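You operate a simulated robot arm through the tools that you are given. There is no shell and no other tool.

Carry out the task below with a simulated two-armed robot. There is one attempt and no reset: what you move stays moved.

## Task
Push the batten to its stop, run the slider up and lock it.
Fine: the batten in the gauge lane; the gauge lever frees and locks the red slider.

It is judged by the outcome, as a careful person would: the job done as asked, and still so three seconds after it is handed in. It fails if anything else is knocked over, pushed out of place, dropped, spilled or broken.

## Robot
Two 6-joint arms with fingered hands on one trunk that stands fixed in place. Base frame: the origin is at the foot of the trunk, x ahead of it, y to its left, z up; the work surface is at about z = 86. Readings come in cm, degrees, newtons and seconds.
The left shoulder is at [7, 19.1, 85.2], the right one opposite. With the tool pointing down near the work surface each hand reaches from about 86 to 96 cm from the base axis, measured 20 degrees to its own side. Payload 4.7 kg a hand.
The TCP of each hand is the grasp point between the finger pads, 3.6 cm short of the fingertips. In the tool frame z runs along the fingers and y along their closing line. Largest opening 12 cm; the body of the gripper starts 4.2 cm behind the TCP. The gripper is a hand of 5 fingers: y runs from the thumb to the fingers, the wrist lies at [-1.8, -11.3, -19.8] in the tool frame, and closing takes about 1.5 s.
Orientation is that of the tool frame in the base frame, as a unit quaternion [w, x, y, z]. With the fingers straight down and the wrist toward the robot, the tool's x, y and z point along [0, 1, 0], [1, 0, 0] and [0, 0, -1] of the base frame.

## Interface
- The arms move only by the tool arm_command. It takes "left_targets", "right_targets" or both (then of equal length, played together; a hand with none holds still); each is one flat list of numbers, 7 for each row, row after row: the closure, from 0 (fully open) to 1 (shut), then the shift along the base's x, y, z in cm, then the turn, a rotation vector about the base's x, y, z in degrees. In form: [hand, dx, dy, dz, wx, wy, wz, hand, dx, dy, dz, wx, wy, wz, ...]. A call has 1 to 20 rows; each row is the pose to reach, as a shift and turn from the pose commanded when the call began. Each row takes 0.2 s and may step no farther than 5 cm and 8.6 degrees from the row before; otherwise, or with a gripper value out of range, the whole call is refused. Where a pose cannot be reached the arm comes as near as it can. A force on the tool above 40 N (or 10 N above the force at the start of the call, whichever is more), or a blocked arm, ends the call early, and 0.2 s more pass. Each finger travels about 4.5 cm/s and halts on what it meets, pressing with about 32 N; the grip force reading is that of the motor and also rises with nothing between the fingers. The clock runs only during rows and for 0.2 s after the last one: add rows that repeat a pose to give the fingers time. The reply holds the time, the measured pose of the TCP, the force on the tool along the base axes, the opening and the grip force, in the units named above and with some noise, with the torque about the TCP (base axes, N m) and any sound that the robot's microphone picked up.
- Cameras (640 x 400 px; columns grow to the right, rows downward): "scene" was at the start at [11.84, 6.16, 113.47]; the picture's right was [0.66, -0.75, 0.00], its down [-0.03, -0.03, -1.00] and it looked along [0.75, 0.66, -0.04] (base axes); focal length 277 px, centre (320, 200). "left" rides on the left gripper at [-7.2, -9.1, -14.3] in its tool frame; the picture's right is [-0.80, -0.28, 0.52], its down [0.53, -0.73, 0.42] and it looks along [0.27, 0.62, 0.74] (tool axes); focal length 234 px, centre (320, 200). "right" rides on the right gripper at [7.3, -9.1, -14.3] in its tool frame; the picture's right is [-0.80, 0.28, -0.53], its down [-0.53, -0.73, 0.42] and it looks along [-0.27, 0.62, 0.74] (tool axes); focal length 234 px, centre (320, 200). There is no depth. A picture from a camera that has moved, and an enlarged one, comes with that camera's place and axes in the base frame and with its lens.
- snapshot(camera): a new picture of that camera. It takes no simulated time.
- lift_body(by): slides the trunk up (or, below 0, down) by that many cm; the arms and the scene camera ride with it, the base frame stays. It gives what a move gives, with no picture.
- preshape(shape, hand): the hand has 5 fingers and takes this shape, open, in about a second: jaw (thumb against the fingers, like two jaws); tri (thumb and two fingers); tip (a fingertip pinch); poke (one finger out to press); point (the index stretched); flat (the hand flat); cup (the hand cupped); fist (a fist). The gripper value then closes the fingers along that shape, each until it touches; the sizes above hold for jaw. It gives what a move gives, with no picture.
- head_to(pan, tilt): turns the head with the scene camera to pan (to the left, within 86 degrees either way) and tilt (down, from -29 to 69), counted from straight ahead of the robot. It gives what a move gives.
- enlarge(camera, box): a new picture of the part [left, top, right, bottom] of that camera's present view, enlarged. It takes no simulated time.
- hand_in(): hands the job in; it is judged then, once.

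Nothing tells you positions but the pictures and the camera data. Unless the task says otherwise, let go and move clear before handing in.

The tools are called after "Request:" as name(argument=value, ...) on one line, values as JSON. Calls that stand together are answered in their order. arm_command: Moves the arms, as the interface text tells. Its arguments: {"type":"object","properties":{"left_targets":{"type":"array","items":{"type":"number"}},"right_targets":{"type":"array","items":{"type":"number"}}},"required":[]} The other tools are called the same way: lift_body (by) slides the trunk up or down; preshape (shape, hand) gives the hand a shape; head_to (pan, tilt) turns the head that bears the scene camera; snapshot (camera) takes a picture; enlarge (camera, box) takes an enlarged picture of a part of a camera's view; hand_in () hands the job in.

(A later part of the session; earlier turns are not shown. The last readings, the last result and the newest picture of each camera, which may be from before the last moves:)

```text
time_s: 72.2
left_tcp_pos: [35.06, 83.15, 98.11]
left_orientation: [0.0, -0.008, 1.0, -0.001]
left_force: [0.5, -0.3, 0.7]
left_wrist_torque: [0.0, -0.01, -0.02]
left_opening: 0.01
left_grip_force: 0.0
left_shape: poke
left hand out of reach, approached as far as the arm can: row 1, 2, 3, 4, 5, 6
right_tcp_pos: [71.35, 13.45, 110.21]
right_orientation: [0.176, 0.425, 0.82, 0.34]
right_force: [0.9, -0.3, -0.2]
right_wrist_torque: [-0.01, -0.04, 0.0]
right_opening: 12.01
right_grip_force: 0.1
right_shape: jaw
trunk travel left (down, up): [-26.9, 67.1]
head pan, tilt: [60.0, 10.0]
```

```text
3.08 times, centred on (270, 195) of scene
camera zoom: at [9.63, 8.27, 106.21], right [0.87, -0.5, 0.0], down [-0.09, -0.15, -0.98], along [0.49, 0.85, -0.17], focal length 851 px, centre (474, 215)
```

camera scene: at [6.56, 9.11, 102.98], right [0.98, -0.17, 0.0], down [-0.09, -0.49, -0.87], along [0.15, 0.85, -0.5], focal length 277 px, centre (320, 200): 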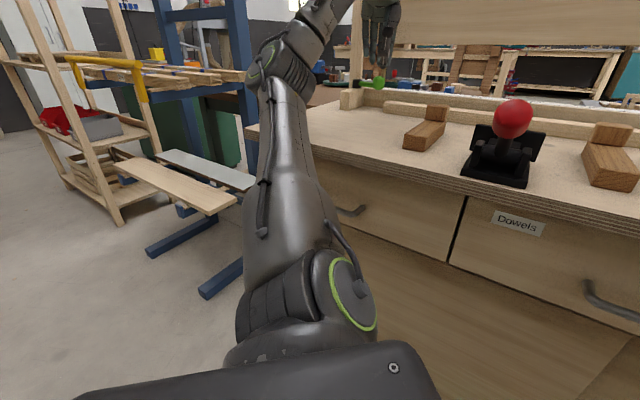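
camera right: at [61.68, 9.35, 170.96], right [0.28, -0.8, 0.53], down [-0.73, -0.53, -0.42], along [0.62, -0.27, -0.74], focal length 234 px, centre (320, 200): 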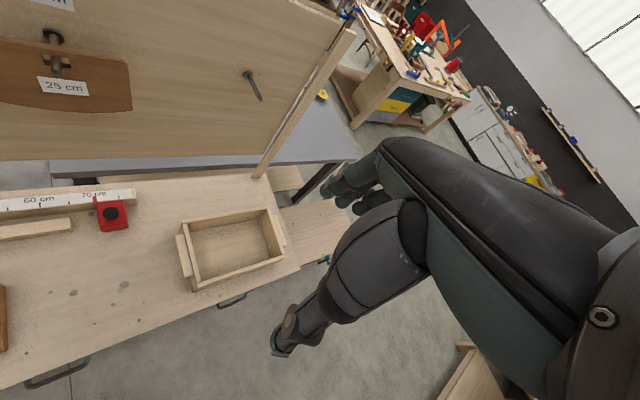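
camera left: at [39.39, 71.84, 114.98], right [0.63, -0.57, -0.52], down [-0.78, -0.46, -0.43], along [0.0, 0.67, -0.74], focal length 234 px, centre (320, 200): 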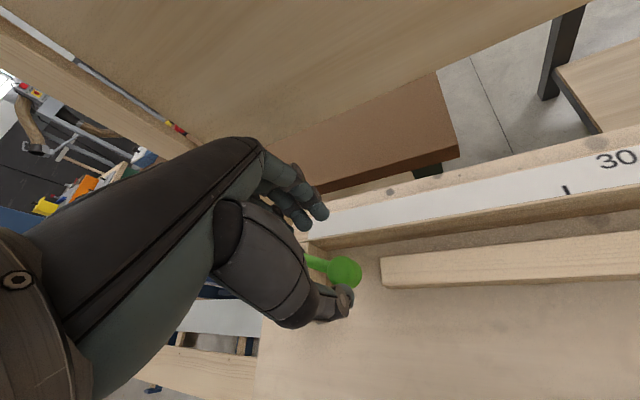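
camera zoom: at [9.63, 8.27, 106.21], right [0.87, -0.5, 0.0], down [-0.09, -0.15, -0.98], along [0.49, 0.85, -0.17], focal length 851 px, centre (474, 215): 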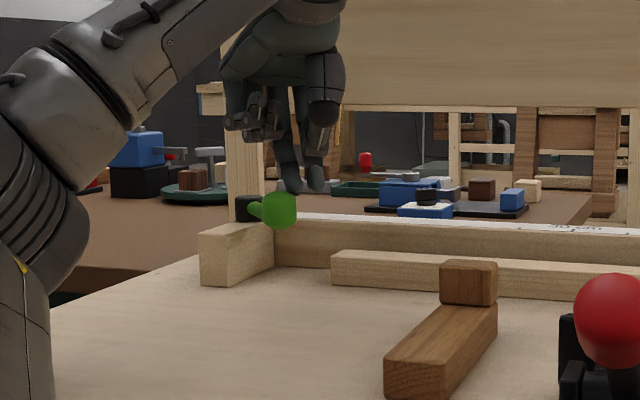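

The lever has turned about 24° but the arm hits its reach limit going left at this yaw. More yaw helped before, so I'll lift slightly, turn the hand further, and set the peg down again beside the knob.

Request:
arm_command(left_targets=[0, 0.8, 0, 2, 0, 0, 0, 0, 1.5, 0, 2.5, 0, 0, 8, 0, 1.5, 0, 2.5, 0, 0, 16, 0, 1.5, 0, 2.5, 0, 0, 24, 0, 1.5, 0, 2.5, 0, 0, 30])

Request:
arm_command(left_targets=[0, 0, 0, -2.5, 0, 0, 0, 0, 0, 0, -5, 0, 0, 0])

Request:
enlarge(camera="scene", box=[190, 130, 350, 260])

Request:
enlarge(camera="left", box=[240, 180, 440, 340])

```text
time_s: 73.4
left_tcp_pos: [36.46, 83.23, 100.34]
left_orientation: [0.0, -0.267, 0.964, 0.002]
left_force: [-0.7, 0.4, 0.9]
left_wrist_torque: [0.01, 0.01, 0.04]
left_opening: 0.0
left_grip_force: 0.0
left_shape: poke
right_tcp_pos: [71.43, 13.46, 110.21]
right_orientation: [0.177, 0.427, 0.819, 0.34]
right_force: [-0.7, -0.3, -0.1]
right_wrist_torque: [-0.01, 0.03, -0.05]
right_opening: 12.0
right_grip_force: 0.1
right_shape: jaw
trunk travel left (down, up): [-26.9, 67.1]
head pan, tilt: [60.0, 10.0]
```

```text
time_s: 74.0
left_tcp_pos: [36.5, 83.09, 95.4]
left_orientation: [0.0, -0.266, 0.964, 0.0]
left_force: [0.2, 0.3, 0.0]
left_wrist_torque: [0.04, 0.02, 0.02]
left_opening: 0.01
left_grip_force: 0.1
left_shape: poke
right_tcp_pos: [71.45, 13.46, 110.22]
right_orientation: [0.177, 0.427, 0.819, 0.34]
right_force: [0.2, 0.3, -0.6]
right_wrist_torque: [-0.02, -0.03, 0.02]
right_opening: 11.99
right_grip_force: 0.0
right_shape: jaw
trunk travel left (down, up): [-26.9, 67.1]
head pan, tilt: [60.0, 10.0]
```

```text
3.08 times, centred on (270, 195) of scene
camera zoom: at [9.64, 8.29, 106.21], right [0.87, -0.5, 0.0], down [-0.09, -0.15, -0.98], along [0.49, 0.85, -0.17], focal length 851 px, centre (474, 215)
```

zoom: 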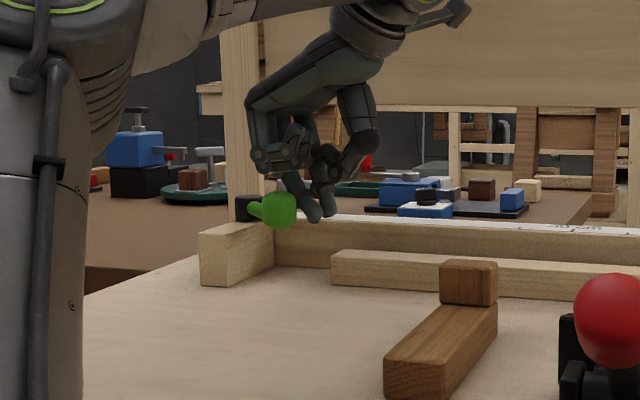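

```text
2.50 times, centred on (340, 260) of left
camera zoom: at [47.47, 78.88, 109.78], right [0.83, 0.17, -0.52], down [-0.08, -0.9, -0.43], along [-0.55, 0.4, -0.74], focal length 585 px, centre (270, 50)
```

zoom: 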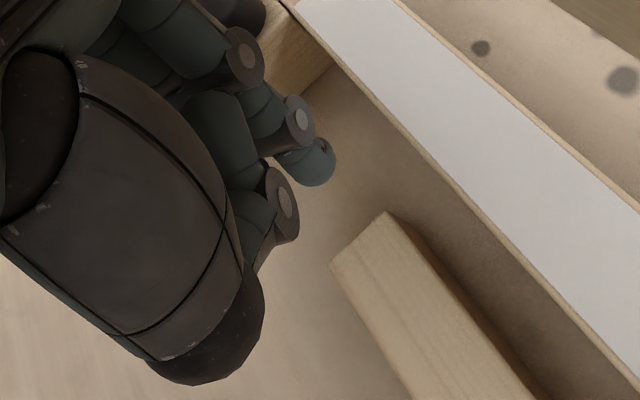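

Now the hand can go low again beside the knob. I'll continue pushing the lever along its arc.

Request:
arm_command(left_targets=[0, -0.9, -0.3, 0, 0, 0, 0, 0, -1.8, -0.6, 0, 0, 0, 0, 0, -2.8, -0.8, 0, 0, 0, 0, 0, -3.9, -0.9, 0, 0, 0, 0, 0, -5, -0.9, 0, 0, 0, 0, 0, -6, -0.9, 0, 0, 0, 0])

Request:
enlarge(camera="scene", box=[190, 130, 350, 260])

```text
time_s: 75.4
left_tcp_pos: [32.75, 83.27, 95.96]
left_orientation: [0.001, -0.266, 0.964, 0.0]
left_force: [1.1, 0.2, -0.1]
left_wrist_torque: [0.0, 0.0, -0.01]
left_opening: 0.02
left_grip_force: 0.1
left_shape: poke
left hand out of reach, approached as far as the arm can: row 4, 5, 6
right_tcp_pos: [71.39, 13.43, 110.23]
right_orientation: [0.176, 0.427, 0.82, 0.339]
right_force: [-0.1, -0.3, 0.6]
right_wrist_torque: [-0.02, 0.02, 0.0]
right_opening: 11.99
right_grip_force: 0.1
right_shape: jaw
trunk travel left (down, up): [-26.9, 67.1]
head pan, tilt: [60.0, 10.0]
```

```text
3.08 times, centred on (270, 195) of scene
camera zoom: at [9.63, 8.25, 106.21], right [0.87, -0.5, 0.0], down [-0.09, -0.15, -0.98], along [0.49, 0.85, -0.17], focal length 851 px, centre (474, 215)
```

zoom: 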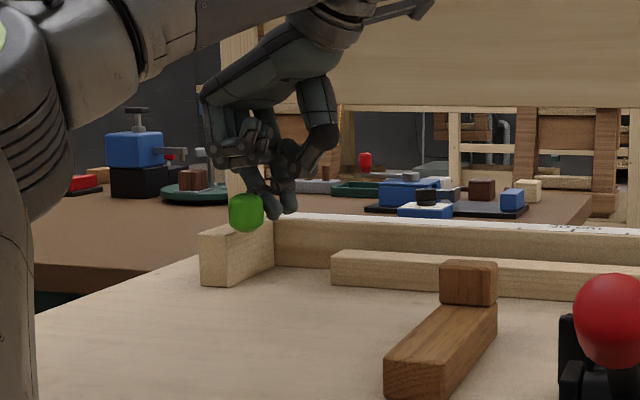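

The lever has turned about 45° so far with no resistance. I'll turn the hand further to gain reach and keep going.

Request:
arm_command(left_targets=[0, 0.3, 0, 0, 0, 0, 8, 0, 0.3, 0, 0, 0, 0, 16, 0, 0.3, 0, 0, 0, 0, 24, 0, 0.3, 0, 0, 0, 0, 30])

Request:
arm_command(left_targets=[0, -1, -0.3, -0.3, 0, 0, 0, 0, -2, -0.6, -0.5, 0, 0, 0, 0, -3, -0.7, -0.5, 0, 0, 0, 0, -4, -0.7, -0.5, 0, 0, 0, 0, -5, -0.4, -0.5, 0, 0, 0])

Request:
enlarge(camera="scene", box=[190, 130, 350, 260])

```text
time_s: 76.4
left_tcp_pos: [32.99, 83.29, 96.04]
left_orientation: [0.001, -0.506, 0.862, 0.001]
left_force: [1.5, 1.3, 0.0]
left_wrist_torque: [0.0, 0.02, 0.01]
left_opening: 0.0
left_grip_force: 0.0
left_shape: poke
right_tcp_pos: [71.34, 13.49, 110.15]
right_orientation: [0.177, 0.427, 0.819, 0.339]
right_force: [0.2, 0.4, -1.3]
right_wrist_torque: [-0.02, 0.0, 0.0]
right_opening: 12.0
right_grip_force: 0.0
right_shape: jaw
trunk travel left (down, up): [-26.9, 67.1]
head pan, tilt: [60.0, 10.0]
```

```text
time_s: 77.6
left_tcp_pos: [30.62, 85.58, 95.46]
left_orientation: [0.001, -0.506, 0.862, 0.001]
left_force: [1.2, 0.8, -0.1]
left_wrist_torque: [-0.01, 0.0, -0.02]
left_opening: 0.0
left_grip_force: 0.1
left_shape: poke
left hand out of reach, approached as far as the arm can: row 1, 2, 3, 4, 5
right_tcp_pos: [71.29, 13.49, 110.19]
right_orientation: [0.177, 0.427, 0.819, 0.34]
right_force: [0.4, 0.6, -0.3]
right_wrist_torque: [0.02, -0.01, -0.01]
right_opening: 11.99
right_grip_force: 0.1
right_shape: jaw
trunk travel left (down, up): [-26.9, 67.1]
head pan, tilt: [60.0, 10.0]
```

```text
3.08 times, centred on (270, 195) of scene
camera zoom: at [9.61, 8.27, 106.21], right [0.87, -0.5, 0.0], down [-0.09, -0.15, -0.98], along [0.49, 0.85, -0.17], focal length 851 px, centre (474, 215)
```

zoom: 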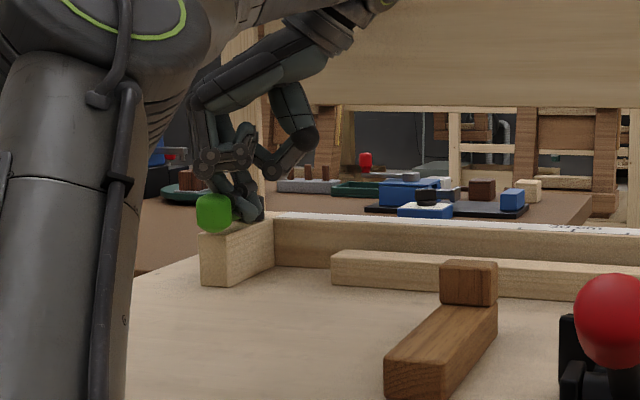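

The lever has now turned over 60° and still moves easily. I'll keep pushing until it meets its end stop.

Request:
arm_command(left_targets=[0, -0.8, 0.2, 0, 0, 0, 0, 0, -1.6, 0.5, 0, 0, 0, 0, 0, -2.4, 0.9, 0, 0, 0, 0, 0, -3.2, 1.4, 0, 0, 0, 0, 0, -4, 2, 0, 0, 0, 0])

Request:
enlarge(camera="scene", box=[190, 130, 350, 260])

Request:
snapshot(camera="left")

```text
time_s: 78.8
left_tcp_pos: [27.21, 88.9, 95.59]
left_orientation: [0.0, -0.506, 0.862, 0.0]
left_force: [0.8, 0.2, 0.2]
left_wrist_torque: [-0.04, 0.03, -0.01]
left_opening: 0.0
left_grip_force: 0.0
left_shape: poke
left hand out of reach, approached as far as the arm can: row 1, 2, 3, 4, 5
right_tcp_pos: [71.27, 13.85, 110.07]
right_orientation: [0.176, 0.427, 0.82, 0.338]
right_force: [-0.7, 0.6, -0.3]
right_wrist_torque: [-0.06, 0.01, -0.03]
right_opening: 11.98
right_grip_force: 0.1
right_shape: jaw
trunk travel left (down, up): [-26.9, 67.1]
head pan, tilt: [60.0, 10.0]
```

```text
3.08 times, centred on (270, 195) of scene
camera zoom: at [9.58, 8.46, 106.16], right [0.87, -0.5, 0.0], down [-0.09, -0.15, -0.98], along [0.49, 0.85, -0.18], focal length 851 px, centre (474, 215)
```

zoom: 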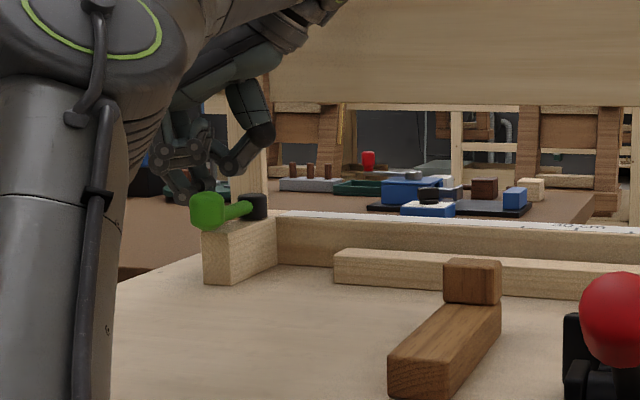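

```text
taken
camera left: at [38.77, 90.55, 110.05], right [0.64, 0.57, -0.53], down [0.38, -0.82, -0.42], along [-0.67, 0.07, -0.74], focal length 234 px, centre (320, 200)
```

left: 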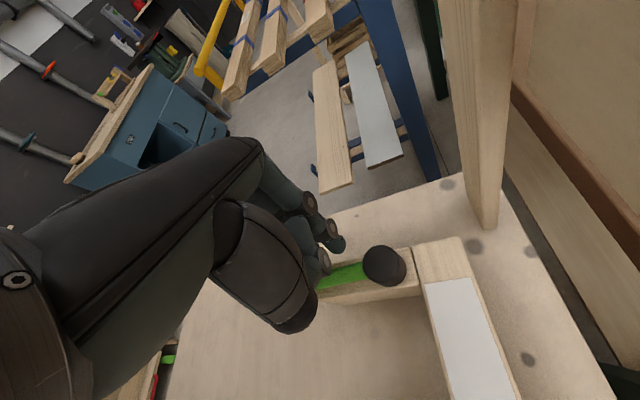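

The lever now points toward the robot, about 65–70° from where it was, and my peg slid over its rod, so it is likely at its end. The trunk leans very slightly, so I'll lift the hand straight up and clear.

Request:
arm_command(left_targets=[0, 0, 0, 2, 0, 0, 0, 0, 0, 0, 5, 0, 0, 0, 0, 1, -1, 8, 0, 0, 0, 0, 2, -2, 11, 0, 0, 0])

Request:
lift_body(by=8)

Request:
snapshot(camera="scene")

Request:
enlarge(camera="scene", box=[190, 180, 350, 310])

```text
time_s: 79.8
left_tcp_pos: [27.86, 87.35, 103.11]
left_orientation: [0.003, -0.505, 0.863, 0.002]
left_force: [-0.3, 0.0, -0.2]
left_wrist_torque: [-0.02, 0.01, 0.0]
left_opening: 0.01
left_grip_force: 0.0
left_shape: poke
left hand out of reach, approached as far as the arm can: row 3, 4
right_tcp_pos: [71.25, 13.46, 110.3]
right_orientation: [0.177, 0.427, 0.819, 0.339]
right_force: [-0.3, -0.2, -0.6]
right_wrist_torque: [0.02, -0.03, -0.01]
right_opening: 12.0
right_grip_force: 0.0
right_shape: jaw
trunk travel left (down, up): [-26.9, 67.1]
head pan, tilt: [60.0, 10.0]
```

```text
time_s: 81.0
left_tcp_pos: [27.87, 87.41, 111.05]
left_orientation: [0.002, -0.505, 0.863, 0.003]
left_force: [0.0, 0.2, -0.6]
left_wrist_torque: [0.02, -0.02, 0.01]
left_opening: 0.0
left_grip_force: 0.1
left_shape: poke
right_tcp_pos: [71.39, 13.51, 118.18]
right_orientation: [0.176, 0.426, 0.82, 0.339]
right_force: [-0.1, 0.6, 0.0]
right_wrist_torque: [0.0, -0.06, -0.02]
right_opening: 12.0
right_grip_force: 0.1
right_shape: jaw
trunk travel left (down, up): [-34.9, 59.1]
head pan, tilt: [60.0, 10.0]
```

```text
taken
camera scene: at [9.67, 8.28, 114.2], right [0.87, -0.5, 0.0], down [-0.09, -0.15, -0.98], along [0.49, 0.85, -0.17], focal length 277 px, centre (320, 200)
```

scene: 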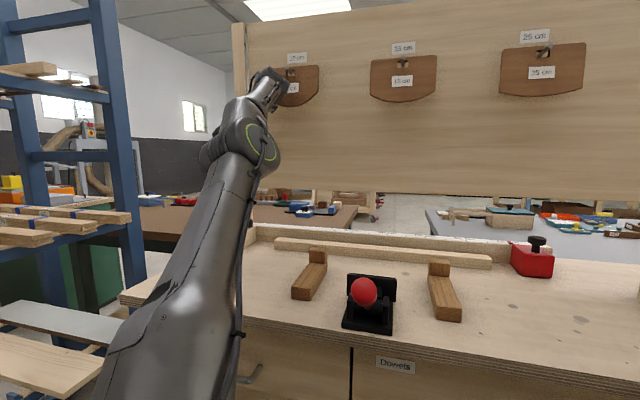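

```text
3.08 times, centred on (270, 245) of scene
camera zoom: at [9.67, 8.28, 114.2], right [0.87, -0.5, 0.0], down [-0.09, -0.15, -0.98], along [0.49, 0.85, -0.17], focal length 851 px, centre (474, 62)
```

zoom: 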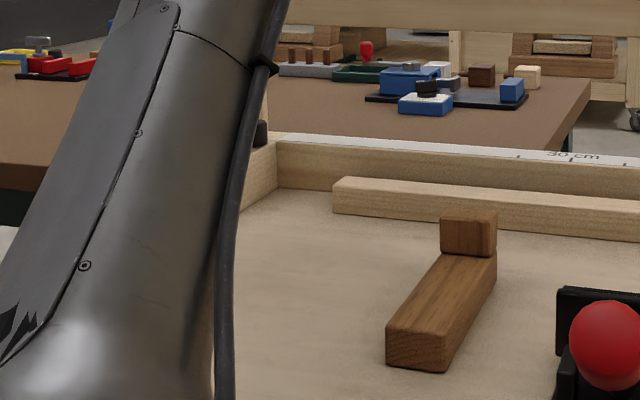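

The left arm has refolded into a straighter posture and is clear of the bench. I'll back the left hand away from the panel, then raise the trunk for the right hand's work on the slider.

Request:
arm_command(left_targets=[0, -2, -3, 1, 0, 0, 0, 0, -3, -6, 2, 0, 0, 0, 0, -4, -9, 3, 0, 0, 0])

Request:
lift_body(by=26)

Request:
preshape(shape="poke", hand="right")

Request:
head_to(pan=40, tilt=28)

Request:
snapshot(camera="scene")

Request:
snapshot(camera="right")

```text
time_s: 81.8
left_tcp_pos: [27.51, 87.21, 111.18]
left_orientation: [0.004, -0.503, 0.864, 0.004]
left_force: [0.5, -0.1, 0.6]
left_wrist_torque: [0.0, 0.03, -0.03]
left_opening: 0.01
left_grip_force: 0.0
left_shape: poke
left hand out of reach, approached as far as the arm can: row 1, 2, 3
right_tcp_pos: [71.43, 13.42, 118.31]
right_orientation: [0.177, 0.427, 0.82, 0.338]
right_force: [0.0, -0.3, 0.2]
right_wrist_torque: [-0.01, 0.03, 0.04]
right_opening: 11.97
right_grip_force: 0.0
right_shape: jaw
trunk travel left (down, up): [-34.9, 59.1]
head pan, tilt: [60.0, 10.0]
```

```text
time_s: 82.8
left_tcp_pos: [26.62, 88.27, 116.44]
left_orientation: [0.001, -0.512, 0.859, -0.003]
left_force: [-28.3, 26.6, -19.4]
left_wrist_torque: [-4.29, -2.21, 3.36]
left_opening: 0.0
left_grip_force: 0.1
left_shape: poke
right_tcp_pos: [71.15, 13.78, 124.75]
right_orientation: [0.18, 0.428, 0.819, 0.337]
right_force: [0.9, 0.1, -1.2]
right_wrist_torque: [0.09, 0.02, 0.04]
right_opening: 11.98
right_grip_force: 0.0
right_shape: jaw
trunk travel left (down, up): [-41.3, 52.7]
head pan, tilt: [60.0, 10.0]
stopped: the force on the tool passed its limit at 46 N (the readings are from after the stop); the commanded pose is now the measured one
```

```text
time_s: 83.7
left_tcp_pos: [26.83, 88.46, 116.35]
left_orientation: [0.002, -0.508, 0.861, -0.005]
left_force: [-27.5, 26.7, -19.9]
left_wrist_torque: [-4.23, -1.84, 3.32]
left_opening: 0.01
left_grip_force: 0.0
left_shape: poke
right_tcp_pos: [71.02, 14.06, 124.73]
right_orientation: [0.181, 0.426, 0.82, 0.336]
right_force: [0.1, 0.3, -0.3]
right_wrist_torque: [-0.01, 0.0, -0.02]
right_opening: 0.01
right_grip_force: 0.2
right_shape: poke
trunk travel left (down, up): [-41.3, 52.7]
head pan, tilt: [60.0, 10.0]
```

```text
time_s: 84.5
left_tcp_pos: [26.74, 88.57, 116.33]
left_orientation: [0.001, -0.508, 0.861, -0.004]
left_force: [-26.5, 26.3, -20.0]
left_wrist_torque: [-4.21, -1.88, 3.33]
left_opening: 0.0
left_grip_force: 0.2
left_shape: poke
right_tcp_pos: [70.98, 14.1, 124.6]
right_orientation: [0.181, 0.426, 0.82, 0.337]
right_force: [0.1, 0.3, -0.1]
right_wrist_torque: [0.0, -0.01, 0.05]
right_opening: 0.01
right_grip_force: 0.1
right_shape: poke
trunk travel left (down, up): [-41.3, 52.7]
head pan, tilt: [40.0, 28.0]
```

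```text
taken
camera scene: at [11.56, 6.87, 117.66], right [0.64, -0.76, 0.01], down [-0.36, -0.31, -0.88], along [0.68, 0.57, -0.47], focal length 277 px, centre (320, 200)
```

scene: 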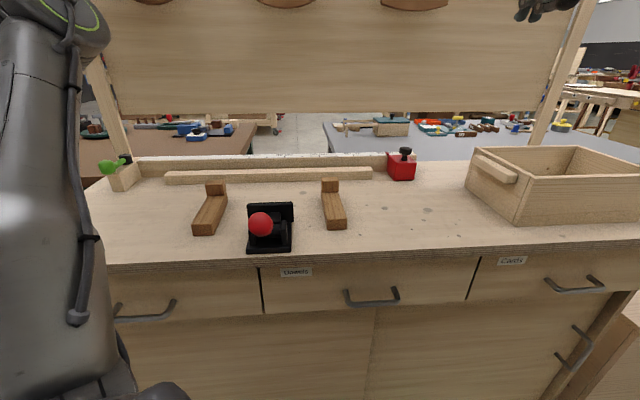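

```text
taken
camera right: at [53.24, 10.64, 128.34], right [0.31, -0.75, 0.58], down [0.13, -0.57, -0.81], along [0.94, 0.33, -0.08], focal length 234 px, centre (320, 200)
```

right: 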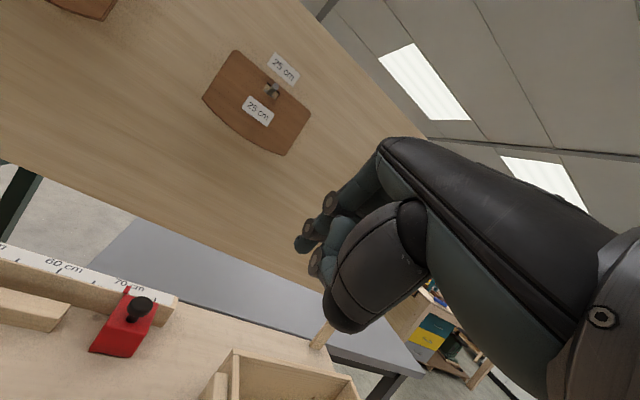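

The left hand met something — the panel's lower edge or post — when rising, and the lift stopped. I'll lower back at once to relieve it.

Request:
lift_body(by=-6.4)

Request:
snapshot(camera="left")

Request:
head_to(pan=70, tilt=0)

Request:
snapshot(camera="scene")

```text
time_s: 85.6
left_tcp_pos: [27.38, 87.41, 110.85]
left_orientation: [0.005, -0.506, 0.862, 0.002]
left_force: [0.0, 0.4, -0.9]
left_wrist_torque: [0.03, 0.0, -0.01]
left_opening: 0.0
left_grip_force: 0.0
left_shape: poke
right_tcp_pos: [71.37, 13.26, 118.23]
right_orientation: [0.177, 0.428, 0.819, 0.339]
right_force: [-1.4, 0.0, -1.2]
right_wrist_torque: [0.02, -0.02, 0.02]
right_opening: 0.01
right_grip_force: 0.0
right_shape: poke
trunk travel left (down, up): [-34.9, 59.1]
head pan, tilt: [40.0, 28.0]
```

```text
taken
camera left: at [38.92, 89.06, 125.41], right [0.64, 0.57, -0.52], down [0.38, -0.82, -0.43], along [-0.67, 0.08, -0.74], focal length 234 px, centre (320, 200)
```

left: 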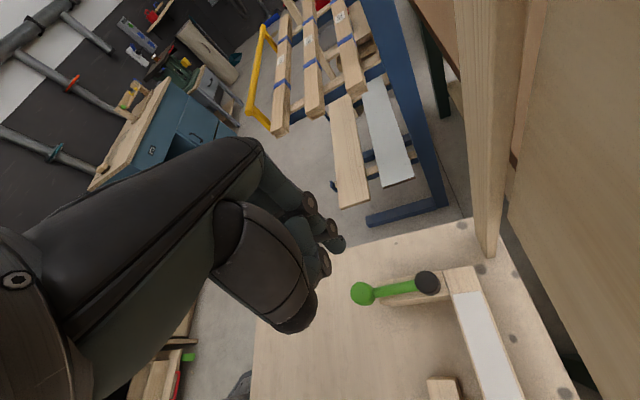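

```text
time_s: 86.5
left_tcp_pos: [27.38, 87.44, 110.84]
left_orientation: [0.002, -0.506, 0.862, 0.002]
left_force: [0.3, -0.1, -1.1]
left_wrist_torque: [0.01, 0.0, 0.01]
left_opening: 0.0
left_grip_force: 0.0
left_shape: poke
right_tcp_pos: [71.44, 13.28, 118.18]
right_orientation: [0.177, 0.427, 0.819, 0.34]
right_force: [-0.3, 0.9, 0.3]
right_wrist_torque: [0.01, 0.01, 0.0]
right_opening: 0.0
right_grip_force: 0.0
right_shape: poke
trunk travel left (down, up): [-34.9, 59.1]
head pan, tilt: [70.0, 0.0]
```

```text
taken
camera scene: at [8.07, 8.65, 115.77], right [0.94, -0.34, 0.0], down [0.0, 0.0, -1.0], along [0.34, 0.94, 0.0], focal length 277 px, centre (320, 200)
```

scene: 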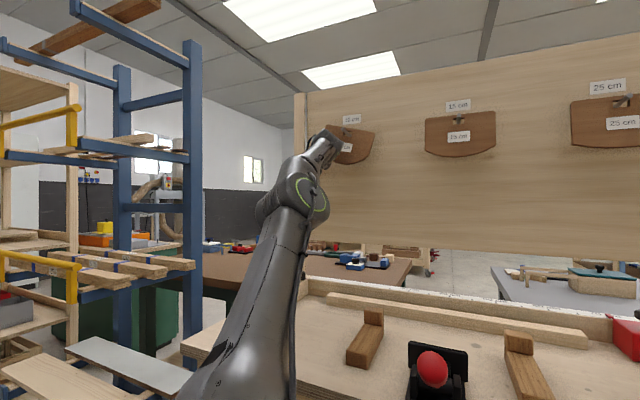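

I need to check that the hanging template near the forearm was not disturbed.

Request:
enlarge(camera="scene", box=[250, 80, 410, 210])

Request:
enlarge(camera="scene", box=[400, 70, 560, 200])

```text
3.08 times, centred on (330, 145) of scene
camera zoom: at [8.07, 8.65, 115.77], right [0.94, -0.34, 0.0], down [0.0, 0.0, -1.0], along [0.34, 0.94, 0.0], focal length 851 px, centre (289, 369)
```

zoom: 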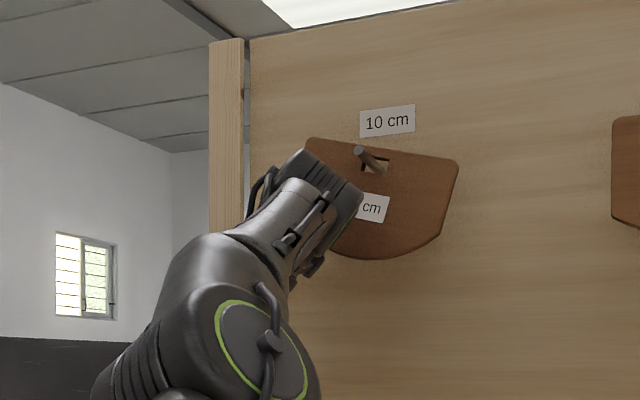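

```text
3.08 times, centred on (480, 135) of scene
camera zoom: at [8.07, 8.65, 115.77], right [0.94, -0.34, 0.0], down [0.0, 0.0, -1.0], along [0.34, 0.94, 0.0], focal length 851 px, centre (-172, 400)
```

zoom: 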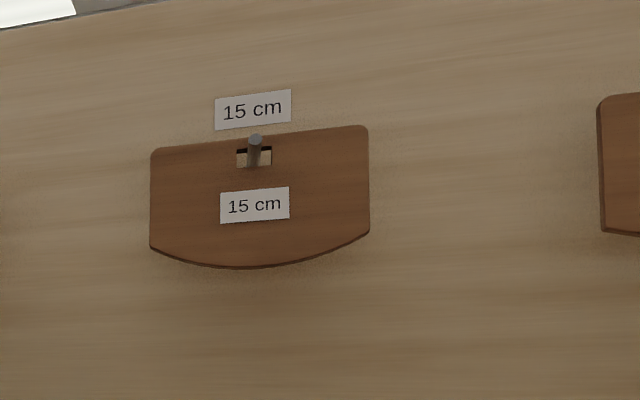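

The wrist is leaning on the hanging "10 cm" template and has tilted it, though it is still on its peg. Turning the hand yaw back draws the wrist away from the panel, so I'll do that gently and watch it swing back.

Request:
arm_command(left_targets=[0, 0, 0, 0, 0, 0, -4, 0, 0, 0, 0, 0, 0, -8, 0, 0, -0.3, -0.3, 0, 0, -12, 0, 0, -0.6, -0.6, 0, 0, -16, 0, 0, -1, -1, 0, 0, -20, 0, 0, -1, -1, 0, 0, -24])

Request:
enlarge(camera="scene", box=[250, 80, 410, 210])

```text
time_s: 87.9
left_tcp_pos: [27.3, 86.57, 109.91]
left_orientation: [0.003, -0.316, 0.949, 0.001]
left_force: [0.3, 0.0, 0.2]
left_wrist_torque: [0.04, 0.02, -0.02]
left_opening: 0.02
left_grip_force: 0.1
left_shape: poke
right_tcp_pos: [71.37, 13.28, 118.17]
right_orientation: [0.177, 0.427, 0.819, 0.339]
right_force: [0.7, 0.1, -0.8]
right_wrist_torque: [-0.01, 0.01, 0.04]
right_opening: 0.0
right_grip_force: 0.1
right_shape: poke
trunk travel left (down, up): [-34.9, 59.1]
head pan, tilt: [70.0, 0.0]
```

```text
3.08 times, centred on (330, 145) of scene
camera zoom: at [8.05, 8.67, 115.78], right [0.94, -0.34, 0.0], down [0.0, 0.0, -1.0], along [0.34, 0.94, 0.0], focal length 851 px, centre (289, 369)
```

zoom: 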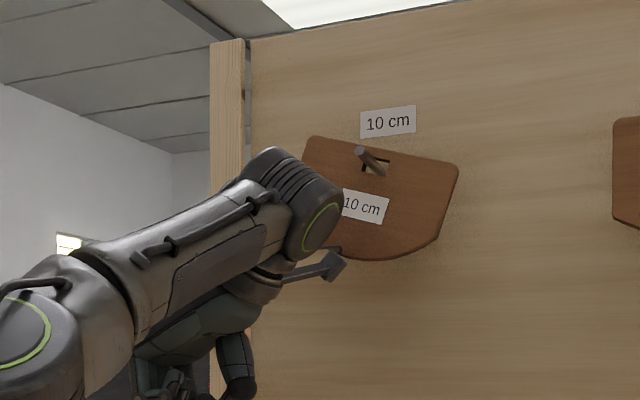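

The wrist is coming away, the template still tilted. I'll withdraw further and look again.

Request:
arm_command(left_targets=[0, 0, 0, 0, 0, 0, -8, 0, 0, -1, 0, 0, 0, -16, 0, 1, -3, 0, 0, 0, -24, 0, 2, -5, 0, 0, 0, -32, 0, 3, -7, 0, 0, 0, -40])

Request:
enlarge(camera="scene", box=[250, 80, 410, 210])

Request:
snapshot(camera="left")

```text
time_s: 89.1
left_tcp_pos: [32.07, 80.4, 111.4]
left_orientation: [0.002, 0.028, 1.0, 0.0]
left_force: [0.3, -0.9, -0.2]
left_wrist_torque: [-0.02, -0.02, -0.02]
left_opening: 0.0
left_grip_force: 0.0
left_shape: poke
left hand out of reach, approached as far as the arm can: row 2, 3, 4, 5
right_tcp_pos: [71.39, 13.33, 118.18]
right_orientation: [0.176, 0.426, 0.819, 0.34]
right_force: [-0.1, -0.9, 0.1]
right_wrist_torque: [0.0, -0.02, 0.0]
right_opening: 0.0
right_grip_force: 0.0
right_shape: poke
trunk travel left (down, up): [-34.9, 59.1]
head pan, tilt: [70.0, 0.0]
```

```text
3.08 times, centred on (330, 145) of scene
camera zoom: at [8.07, 8.64, 115.78], right [0.94, -0.34, 0.0], down [0.0, 0.0, -1.0], along [0.34, 0.94, 0.0], focal length 851 px, centre (289, 369)
```

zoom: 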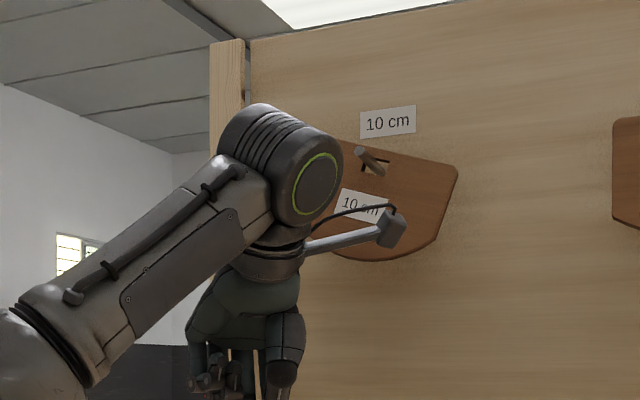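

```text
taken
camera left: at [38.62, 70.69, 125.77], right [0.79, -0.32, -0.52], down [-0.57, -0.7, -0.43], along [-0.23, 0.64, -0.74], focal length 234 px, centre (320, 200)
```

left: 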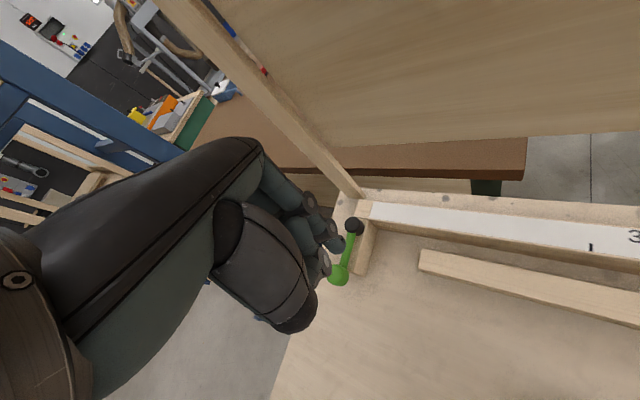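

The template is still being touched or swinging. I'll bring the left arm well back toward its starting pose, away from the panel.

Request:
arm_command(left_targets=[0, 1, -2, 0, 0, 0, -6, 0, 2, -5, 0, 0, 0, -12, 0, 3, -8, 1, 0, 0, -18, 0, 4.5, -11, 2, 0, 0, -24, 0, 6, -14, 2, 0, 0, -30, 0, 8, -17, 3, 0, 0, -36, 0, 10, -20, 4, 0, 0, -42])

Request:
enlarge(camera="scene", box=[250, 80, 410, 210])

Request:
snapshot(camera="scene")

```text
time_s: 90.7
left_tcp_pos: [42.22, 59.59, 115.29]
left_orientation: [0.003, 0.384, 0.923, -0.001]
left_force: [0.2, -0.2, 0.4]
left_wrist_torque: [0.06, 0.04, -0.01]
left_opening: 0.0
left_grip_force: 0.0
left_shape: poke
right_tcp_pos: [71.43, 13.07, 118.09]
right_orientation: [0.177, 0.428, 0.819, 0.339]
right_force: [0.0, 0.1, -0.4]
right_wrist_torque: [0.0, 0.01, 0.04]
right_opening: 0.0
right_grip_force: 0.1
right_shape: poke
trunk travel left (down, up): [-34.9, 59.1]
head pan, tilt: [70.0, 0.0]
```

```text
3.08 times, centred on (330, 145) of scene
camera zoom: at [8.1, 8.54, 115.78], right [0.94, -0.34, 0.0], down [0.0, 0.0, -1.0], along [0.34, 0.94, 0.0], focal length 851 px, centre (289, 369)
```

zoom: 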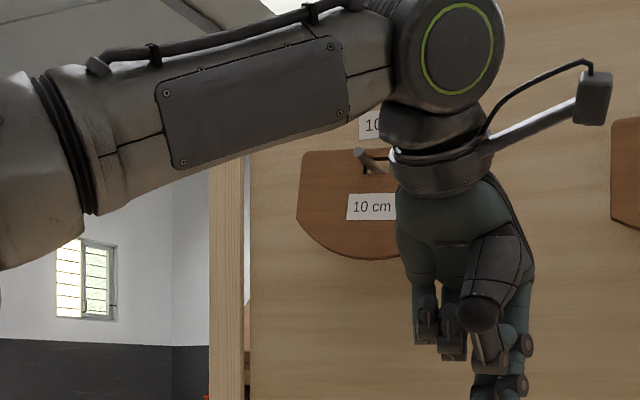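

```text
taken
camera scene: at [8.1, 8.54, 115.78], right [0.94, -0.34, 0.0], down [0.0, 0.0, -1.0], along [0.34, 0.94, 0.0], focal length 277 px, centre (320, 200)
```

scene: 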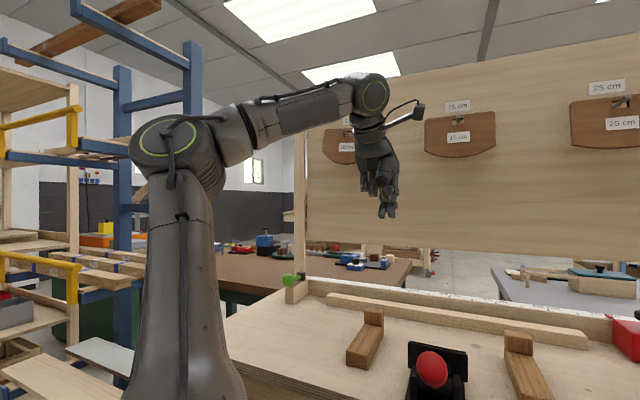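

The template has swung back level on its peg and the lever now points toward the robot. Next, with the trunk raised, the right hand goes over to the right side of the slider.

Request:
lift_body(by=26)

Request:
arm_command(right_targets=[0, 1.5, 2, -3, 0, 0, 2, 0, 3, 4, -6, 0, 0, 4, 0, 5, 6, -9, 0, 0, 6, 0, 7, 8, -12, 0, 0, 8, 0, 9, 10, -15, 0, 0, 10, 0, 11, 12, -18, 0, 0, 10, 0, 12.5, 14, -21, 0, 0, 10, 0, 14, 16, -25, 0, 0, 10])

Request:
head_to(pan=25, tilt=28)

Request:
snapshot(camera="scene")

Request:
snapshot(camera="right")

```text
time_s: 93.4
left_tcp_pos: [42.13, 59.98, 141.23]
left_orientation: [0.002, 0.383, 0.924, -0.001]
left_force: [0.1, -0.7, 0.5]
left_wrist_torque: [0.0, 0.04, 0.01]
left_opening: 0.0
left_grip_force: 0.2
left_shape: poke
right_tcp_pos: [71.4, 13.32, 144.06]
right_orientation: [0.177, 0.427, 0.819, 0.339]
right_force: [-0.4, 0.0, -0.2]
right_wrist_torque: [0.03, -0.03, -0.02]
right_opening: 0.0
right_grip_force: 0.2
right_shape: poke
trunk travel left (down, up): [-60.9, 33.1]
head pan, tilt: [70.0, 0.0]
```

```text
time_s: 95.2
left_tcp_pos: [42.22, 60.15, 141.24]
left_orientation: [0.003, 0.383, 0.924, -0.001]
left_force: [-0.3, -0.2, 0.4]
left_wrist_torque: [-0.04, 0.02, -0.01]
left_opening: 0.0
left_grip_force: 0.0
left_shape: poke
right_tcp_pos: [85.55, 29.53, 119.21]
right_orientation: [0.146, 0.354, 0.854, 0.353]
right_force: [0.2, -0.2, -0.2]
right_wrist_torque: [0.0, -0.01, 0.0]
right_opening: 0.0
right_grip_force: 0.1
right_shape: poke
trunk travel left (down, up): [-60.9, 33.1]
head pan, tilt: [70.0, 0.0]
```

```text
time_s: 96.3
left_tcp_pos: [42.19, 59.95, 141.2]
left_orientation: [0.004, 0.383, 0.924, -0.001]
left_force: [-0.4, -0.3, -0.4]
left_wrist_torque: [0.01, -0.02, 0.01]
left_opening: 0.0
left_grip_force: 0.1
left_shape: poke
right_tcp_pos: [85.39, 29.43, 119.41]
right_orientation: [0.147, 0.354, 0.853, 0.354]
right_force: [0.3, -0.2, 0.5]
right_wrist_torque: [0.01, 0.02, 0.0]
right_opening: 0.01
right_grip_force: 0.2
right_shape: poke
trunk travel left (down, up): [-60.9, 33.1]
head pan, tilt: [25.0, 28.0]
```

```text
taken
camera scene: at [13.26, 4.08, 137.26], right [0.42, -0.91, 0.0], down [-0.43, -0.2, -0.88], along [0.8, 0.37, -0.47], focal length 277 px, centre (320, 200)
```

scene: 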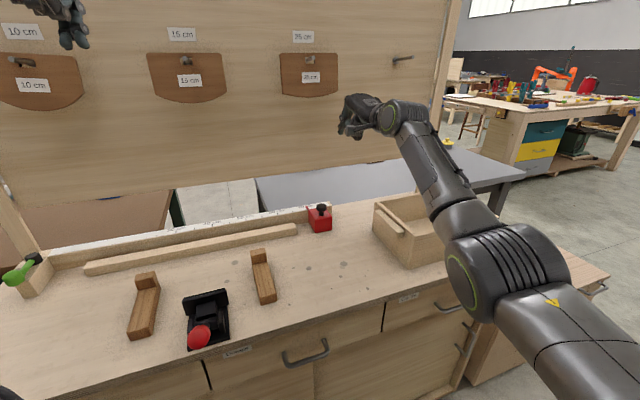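

```text
taken
camera right: at [68.65, 22.88, 123.01], right [0.44, -0.69, 0.57], down [0.22, -0.53, -0.82], along [0.87, 0.49, -0.08], focal length 234 px, centre (320, 200)
```

right: 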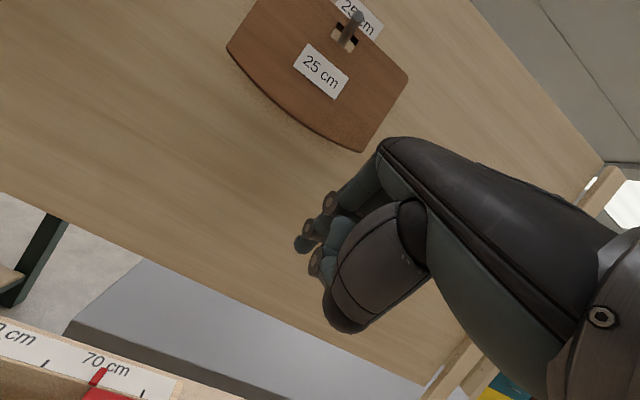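

The right hand is in position above, clear of the box. I'll lower it to the right of the slider and check before touching.

Request:
arm_command(right_targets=[0, 0.8, 1.1, -4, 0, 0, 0, 0, 0.8, 1.1, -8.5, 0, 0, 0, 0, 0.8, 1.1, -13, 0, 0, 0, 0, 0.8, 1.1, -17.5, 0, 0, 0, 0, 0.8, 1.1, -21, 0, 0, 0])

Request:
enlarge(camera="scene", box=[270, 140, 470, 290])

Request:
snapshot(camera="right")

```text
time_s: 97.5
left_tcp_pos: [42.31, 60.11, 141.39]
left_orientation: [0.003, 0.384, 0.923, -0.002]
left_force: [-0.4, 0.5, -0.4]
left_wrist_torque: [0.03, -0.01, 0.0]
left_opening: 0.0
left_grip_force: 0.0
left_shape: poke
right_tcp_pos: [86.11, 30.47, 98.12]
right_orientation: [0.147, 0.355, 0.853, 0.354]
right_force: [0.1, -1.1, 0.4]
right_wrist_torque: [-0.01, 0.01, -0.02]
right_opening: 0.0
right_grip_force: 0.1
right_shape: poke
trunk travel left (down, up): [-60.9, 33.1]
head pan, tilt: [25.0, 28.0]
```

```text
2.67 times, centred on (370, 215) of scene
camera zoom: at [13.28, 4.06, 137.26], right [0.42, -0.91, 0.0], down [-0.43, -0.2, -0.88], along [0.8, 0.37, -0.47], focal length 738 px, centre (187, 160)
```

zoom: 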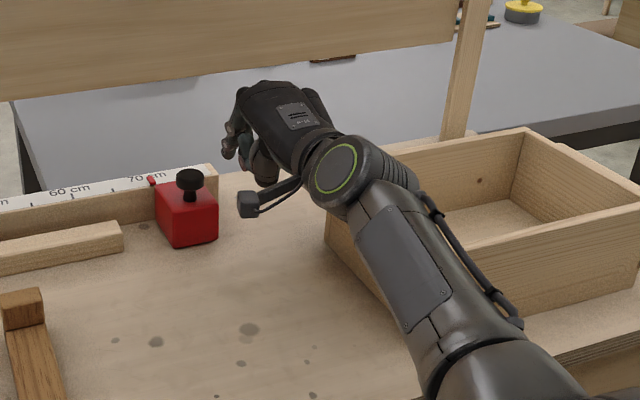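

```text
taken
camera right: at [69.29, 23.93, 101.73], right [0.44, -0.69, 0.57], down [0.22, -0.53, -0.82], along [0.87, 0.49, -0.08], focal length 234 px, centre (320, 200)
```

right: 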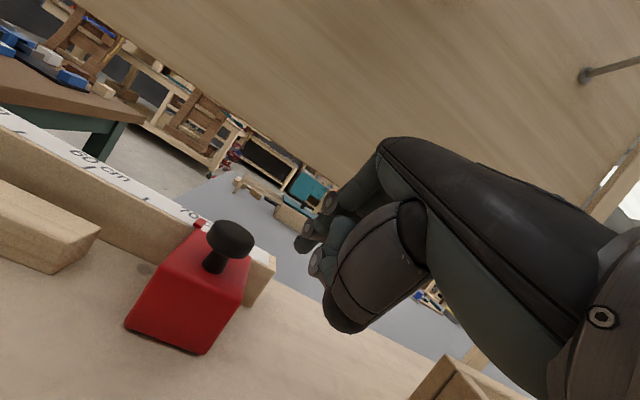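

Clearances to the box and slider look fine. I'll lower the last 8 cm.

Request:
arm_command(right_targets=[0, 0, 0, -2, 0, 0, 0, 0, 0, 0, -4, 0, 0, 0, 0, 0, 0, -6, 0, 0, 0, 0, 0, 0, -7.7, 0, 0, 0])

Request:
enlarge(camera="scene", box=[270, 140, 470, 290])

Request:
snapshot(camera="right")

```text
time_s: 98.5
left_tcp_pos: [41.56, 60.17, 141.37]
left_orientation: [0.005, 0.383, 0.924, -0.001]
left_force: [-1.0, 0.1, -1.0]
left_wrist_torque: [-0.01, -0.04, -0.03]
left_opening: 0.0
left_grip_force: 0.1
left_shape: poke
right_tcp_pos: [85.57, 29.57, 90.92]
right_orientation: [0.146, 0.353, 0.854, 0.353]
right_force: [-2.9, 3.3, 0.8]
right_wrist_torque: [-0.28, -0.13, -0.25]
right_opening: 0.0
right_grip_force: 0.1
right_shape: poke
right hand out of reach, approached as far as the arm can: row 3, 4
trunk travel left (down, up): [-60.9, 33.1]
head pan, tilt: [25.0, 28.0]
```

```text
2.67 times, centred on (370, 215) of scene
camera zoom: at [12.79, 4.24, 137.33], right [0.42, -0.91, 0.0], down [-0.42, -0.2, -0.88], along [0.8, 0.37, -0.47], focal length 738 px, centre (187, 160)
```

zoom: 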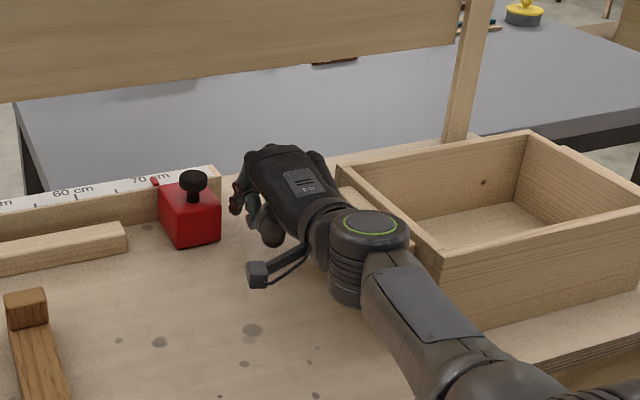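

```text
taken
camera right: at [68.76, 22.86, 94.56], right [0.45, -0.69, 0.57], down [0.22, -0.53, -0.82], along [0.87, 0.49, -0.08], focal length 234 px, centre (320, 200)
```

right: 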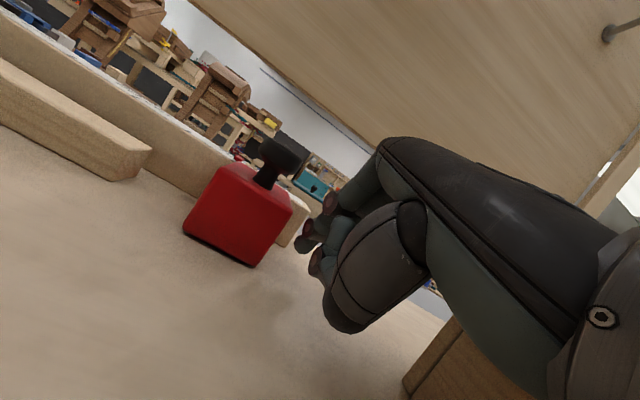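

The trunk shifted half a centimetre again, so the right forearm is likely resting on the bench edge or box. I'll back up right away.

Request:
arm_command(right_targets=[0, 0, 0, 2, 0, 0, 0, 0, 0, 0, 4, 0, 0, 0, 0, 0.3, 0.5, 6.5, 0, 0, 0])

Request:
enlarge(camera="scene", box=[270, 140, 470, 290])

Request:
head_to(pan=15, tilt=45)

Request:
snapshot(camera="scene")

```text
time_s: 99.3
left_tcp_pos: [42.19, 59.99, 141.21]
left_orientation: [0.003, 0.384, 0.923, -0.001]
left_force: [0.6, 1.2, -0.2]
left_wrist_torque: [0.02, 0.0, -0.04]
left_opening: 0.0
left_grip_force: 0.0
left_shape: poke
right_tcp_pos: [86.5, 29.6, 97.16]
right_orientation: [0.145, 0.354, 0.854, 0.353]
right_force: [0.0, -0.4, -0.8]
right_wrist_torque: [0.04, 0.02, 0.03]
right_opening: 0.02
right_grip_force: 0.2
right_shape: poke
trunk travel left (down, up): [-60.9, 33.1]
head pan, tilt: [25.0, 28.0]
```

```text
2.67 times, centred on (370, 215) of scene
camera zoom: at [13.29, 4.06, 137.24], right [0.42, -0.91, 0.0], down [-0.43, -0.2, -0.88], along [0.8, 0.37, -0.47], focal length 738 px, centre (187, 160)
```

zoom: 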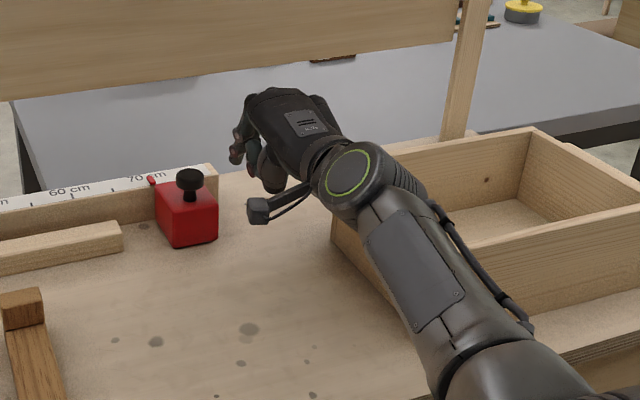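

```text
time_s: 100.1
left_tcp_pos: [42.13, 59.89, 141.09]
left_orientation: [0.003, 0.384, 0.923, -0.001]
left_force: [0.2, 0.7, -0.3]
left_wrist_torque: [0.01, -0.02, 0.0]
left_opening: 0.0
left_grip_force: 0.1
left_shape: poke
right_tcp_pos: [86.63, 29.67, 97.27]
right_orientation: [0.147, 0.354, 0.853, 0.354]
right_force: [0.2, -1.2, 0.0]
right_wrist_torque: [-0.02, 0.01, -0.01]
right_opening: 0.0
right_grip_force: 0.0
right_shape: poke
trunk travel left (down, up): [-60.9, 33.1]
head pan, tilt: [15.0, 45.0]
```

```text
taken
camera scene: at [12.84, 2.31, 134.69], right [0.26, -0.97, 0.0], down [-0.68, -0.18, -0.71], along [0.68, 0.18, -0.71], focal length 277 px, centre (320, 200)
```

scene: 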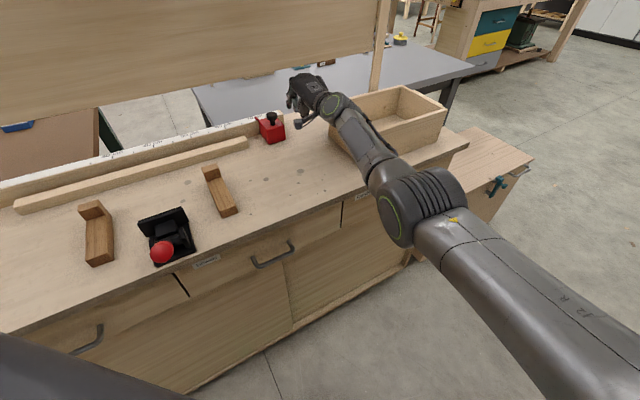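

Comparing pictures, the box was nudged by roughly a centimetre; I will set that right afterwards. First I'll raise the right hand and turn it (yaw about 22°) so the wrist stays well left of the box.

Request:
arm_command(right_targets=[0, -0.5, 0.5, 4, 0, 0, 0, 0, -0.5, 0.7, 8, 0, 0, -6, 0, -0.5, 0.7, 8, 0, 0, -12, 0, -0.5, 0.7, 8, 0, 0, -18, 0, -0.5, 0.7, 8, 0, 0, -23])

Request:
head_to(pan=25, tilt=28)

Request:
snapshot(camera="scene")

Request:
snapshot(camera="right")

```text
time_s: 101.3
left_tcp_pos: [42.12, 60.13, 141.24]
left_orientation: [0.003, 0.384, 0.923, -0.001]
left_force: [0.3, -0.2, 0.1]
left_wrist_torque: [0.02, -0.02, -0.03]
left_opening: 0.02
left_grip_force: 0.1
left_shape: poke
right_tcp_pos: [85.92, 30.58, 105.01]
right_orientation: [0.215, 0.518, 0.765, 0.316]
right_force: [0.3, -0.2, -0.2]
right_wrist_torque: [0.0, -0.04, 0.0]
right_opening: 0.03
right_grip_force: 0.0
right_shape: poke
trunk travel left (down, up): [-60.9, 33.1]
head pan, tilt: [15.0, 45.0]
```

```text
time_s: 102.1
left_tcp_pos: [42.14, 60.01, 141.22]
left_orientation: [0.003, 0.384, 0.923, -0.001]
left_force: [0.1, 0.4, 0.5]
left_wrist_torque: [0.03, 0.0, 0.02]
left_opening: 0.01
left_grip_force: 0.1
left_shape: poke
right_tcp_pos: [85.79, 30.47, 105.2]
right_orientation: [0.214, 0.517, 0.766, 0.317]
right_force: [-0.1, 0.2, 0.4]
right_wrist_torque: [-0.01, 0.01, 0.0]
right_opening: 0.0
right_grip_force: 0.2
right_shape: poke
trunk travel left (down, up): [-60.9, 33.1]
head pan, tilt: [25.0, 28.0]
```

```text
taken
camera scene: at [13.26, 4.05, 137.25], right [0.42, -0.91, 0.0], down [-0.43, -0.2, -0.88], along [0.8, 0.37, -0.47], focal length 277 px, centre (320, 200)
```

scene: 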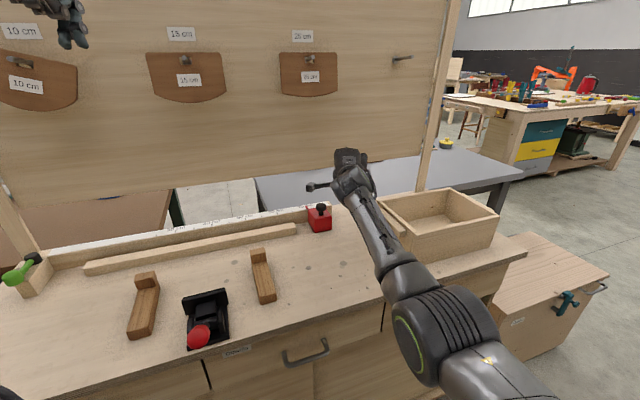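

```text
taken
camera right: at [67.73, 31.04, 108.81], right [0.14, -0.81, 0.57], down [0.0, -0.57, -0.82], along [0.99, 0.11, -0.08], focal length 234 px, centre (320, 200)
```

right: 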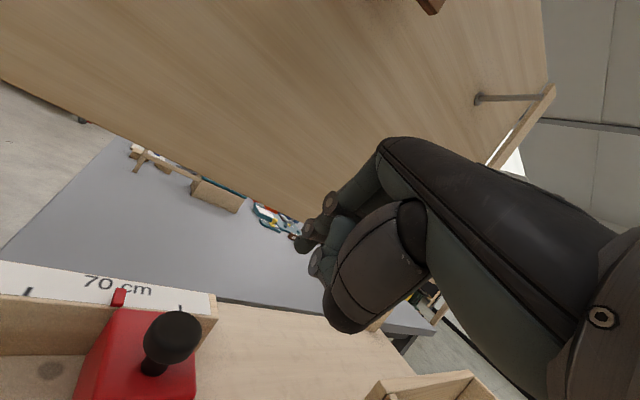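

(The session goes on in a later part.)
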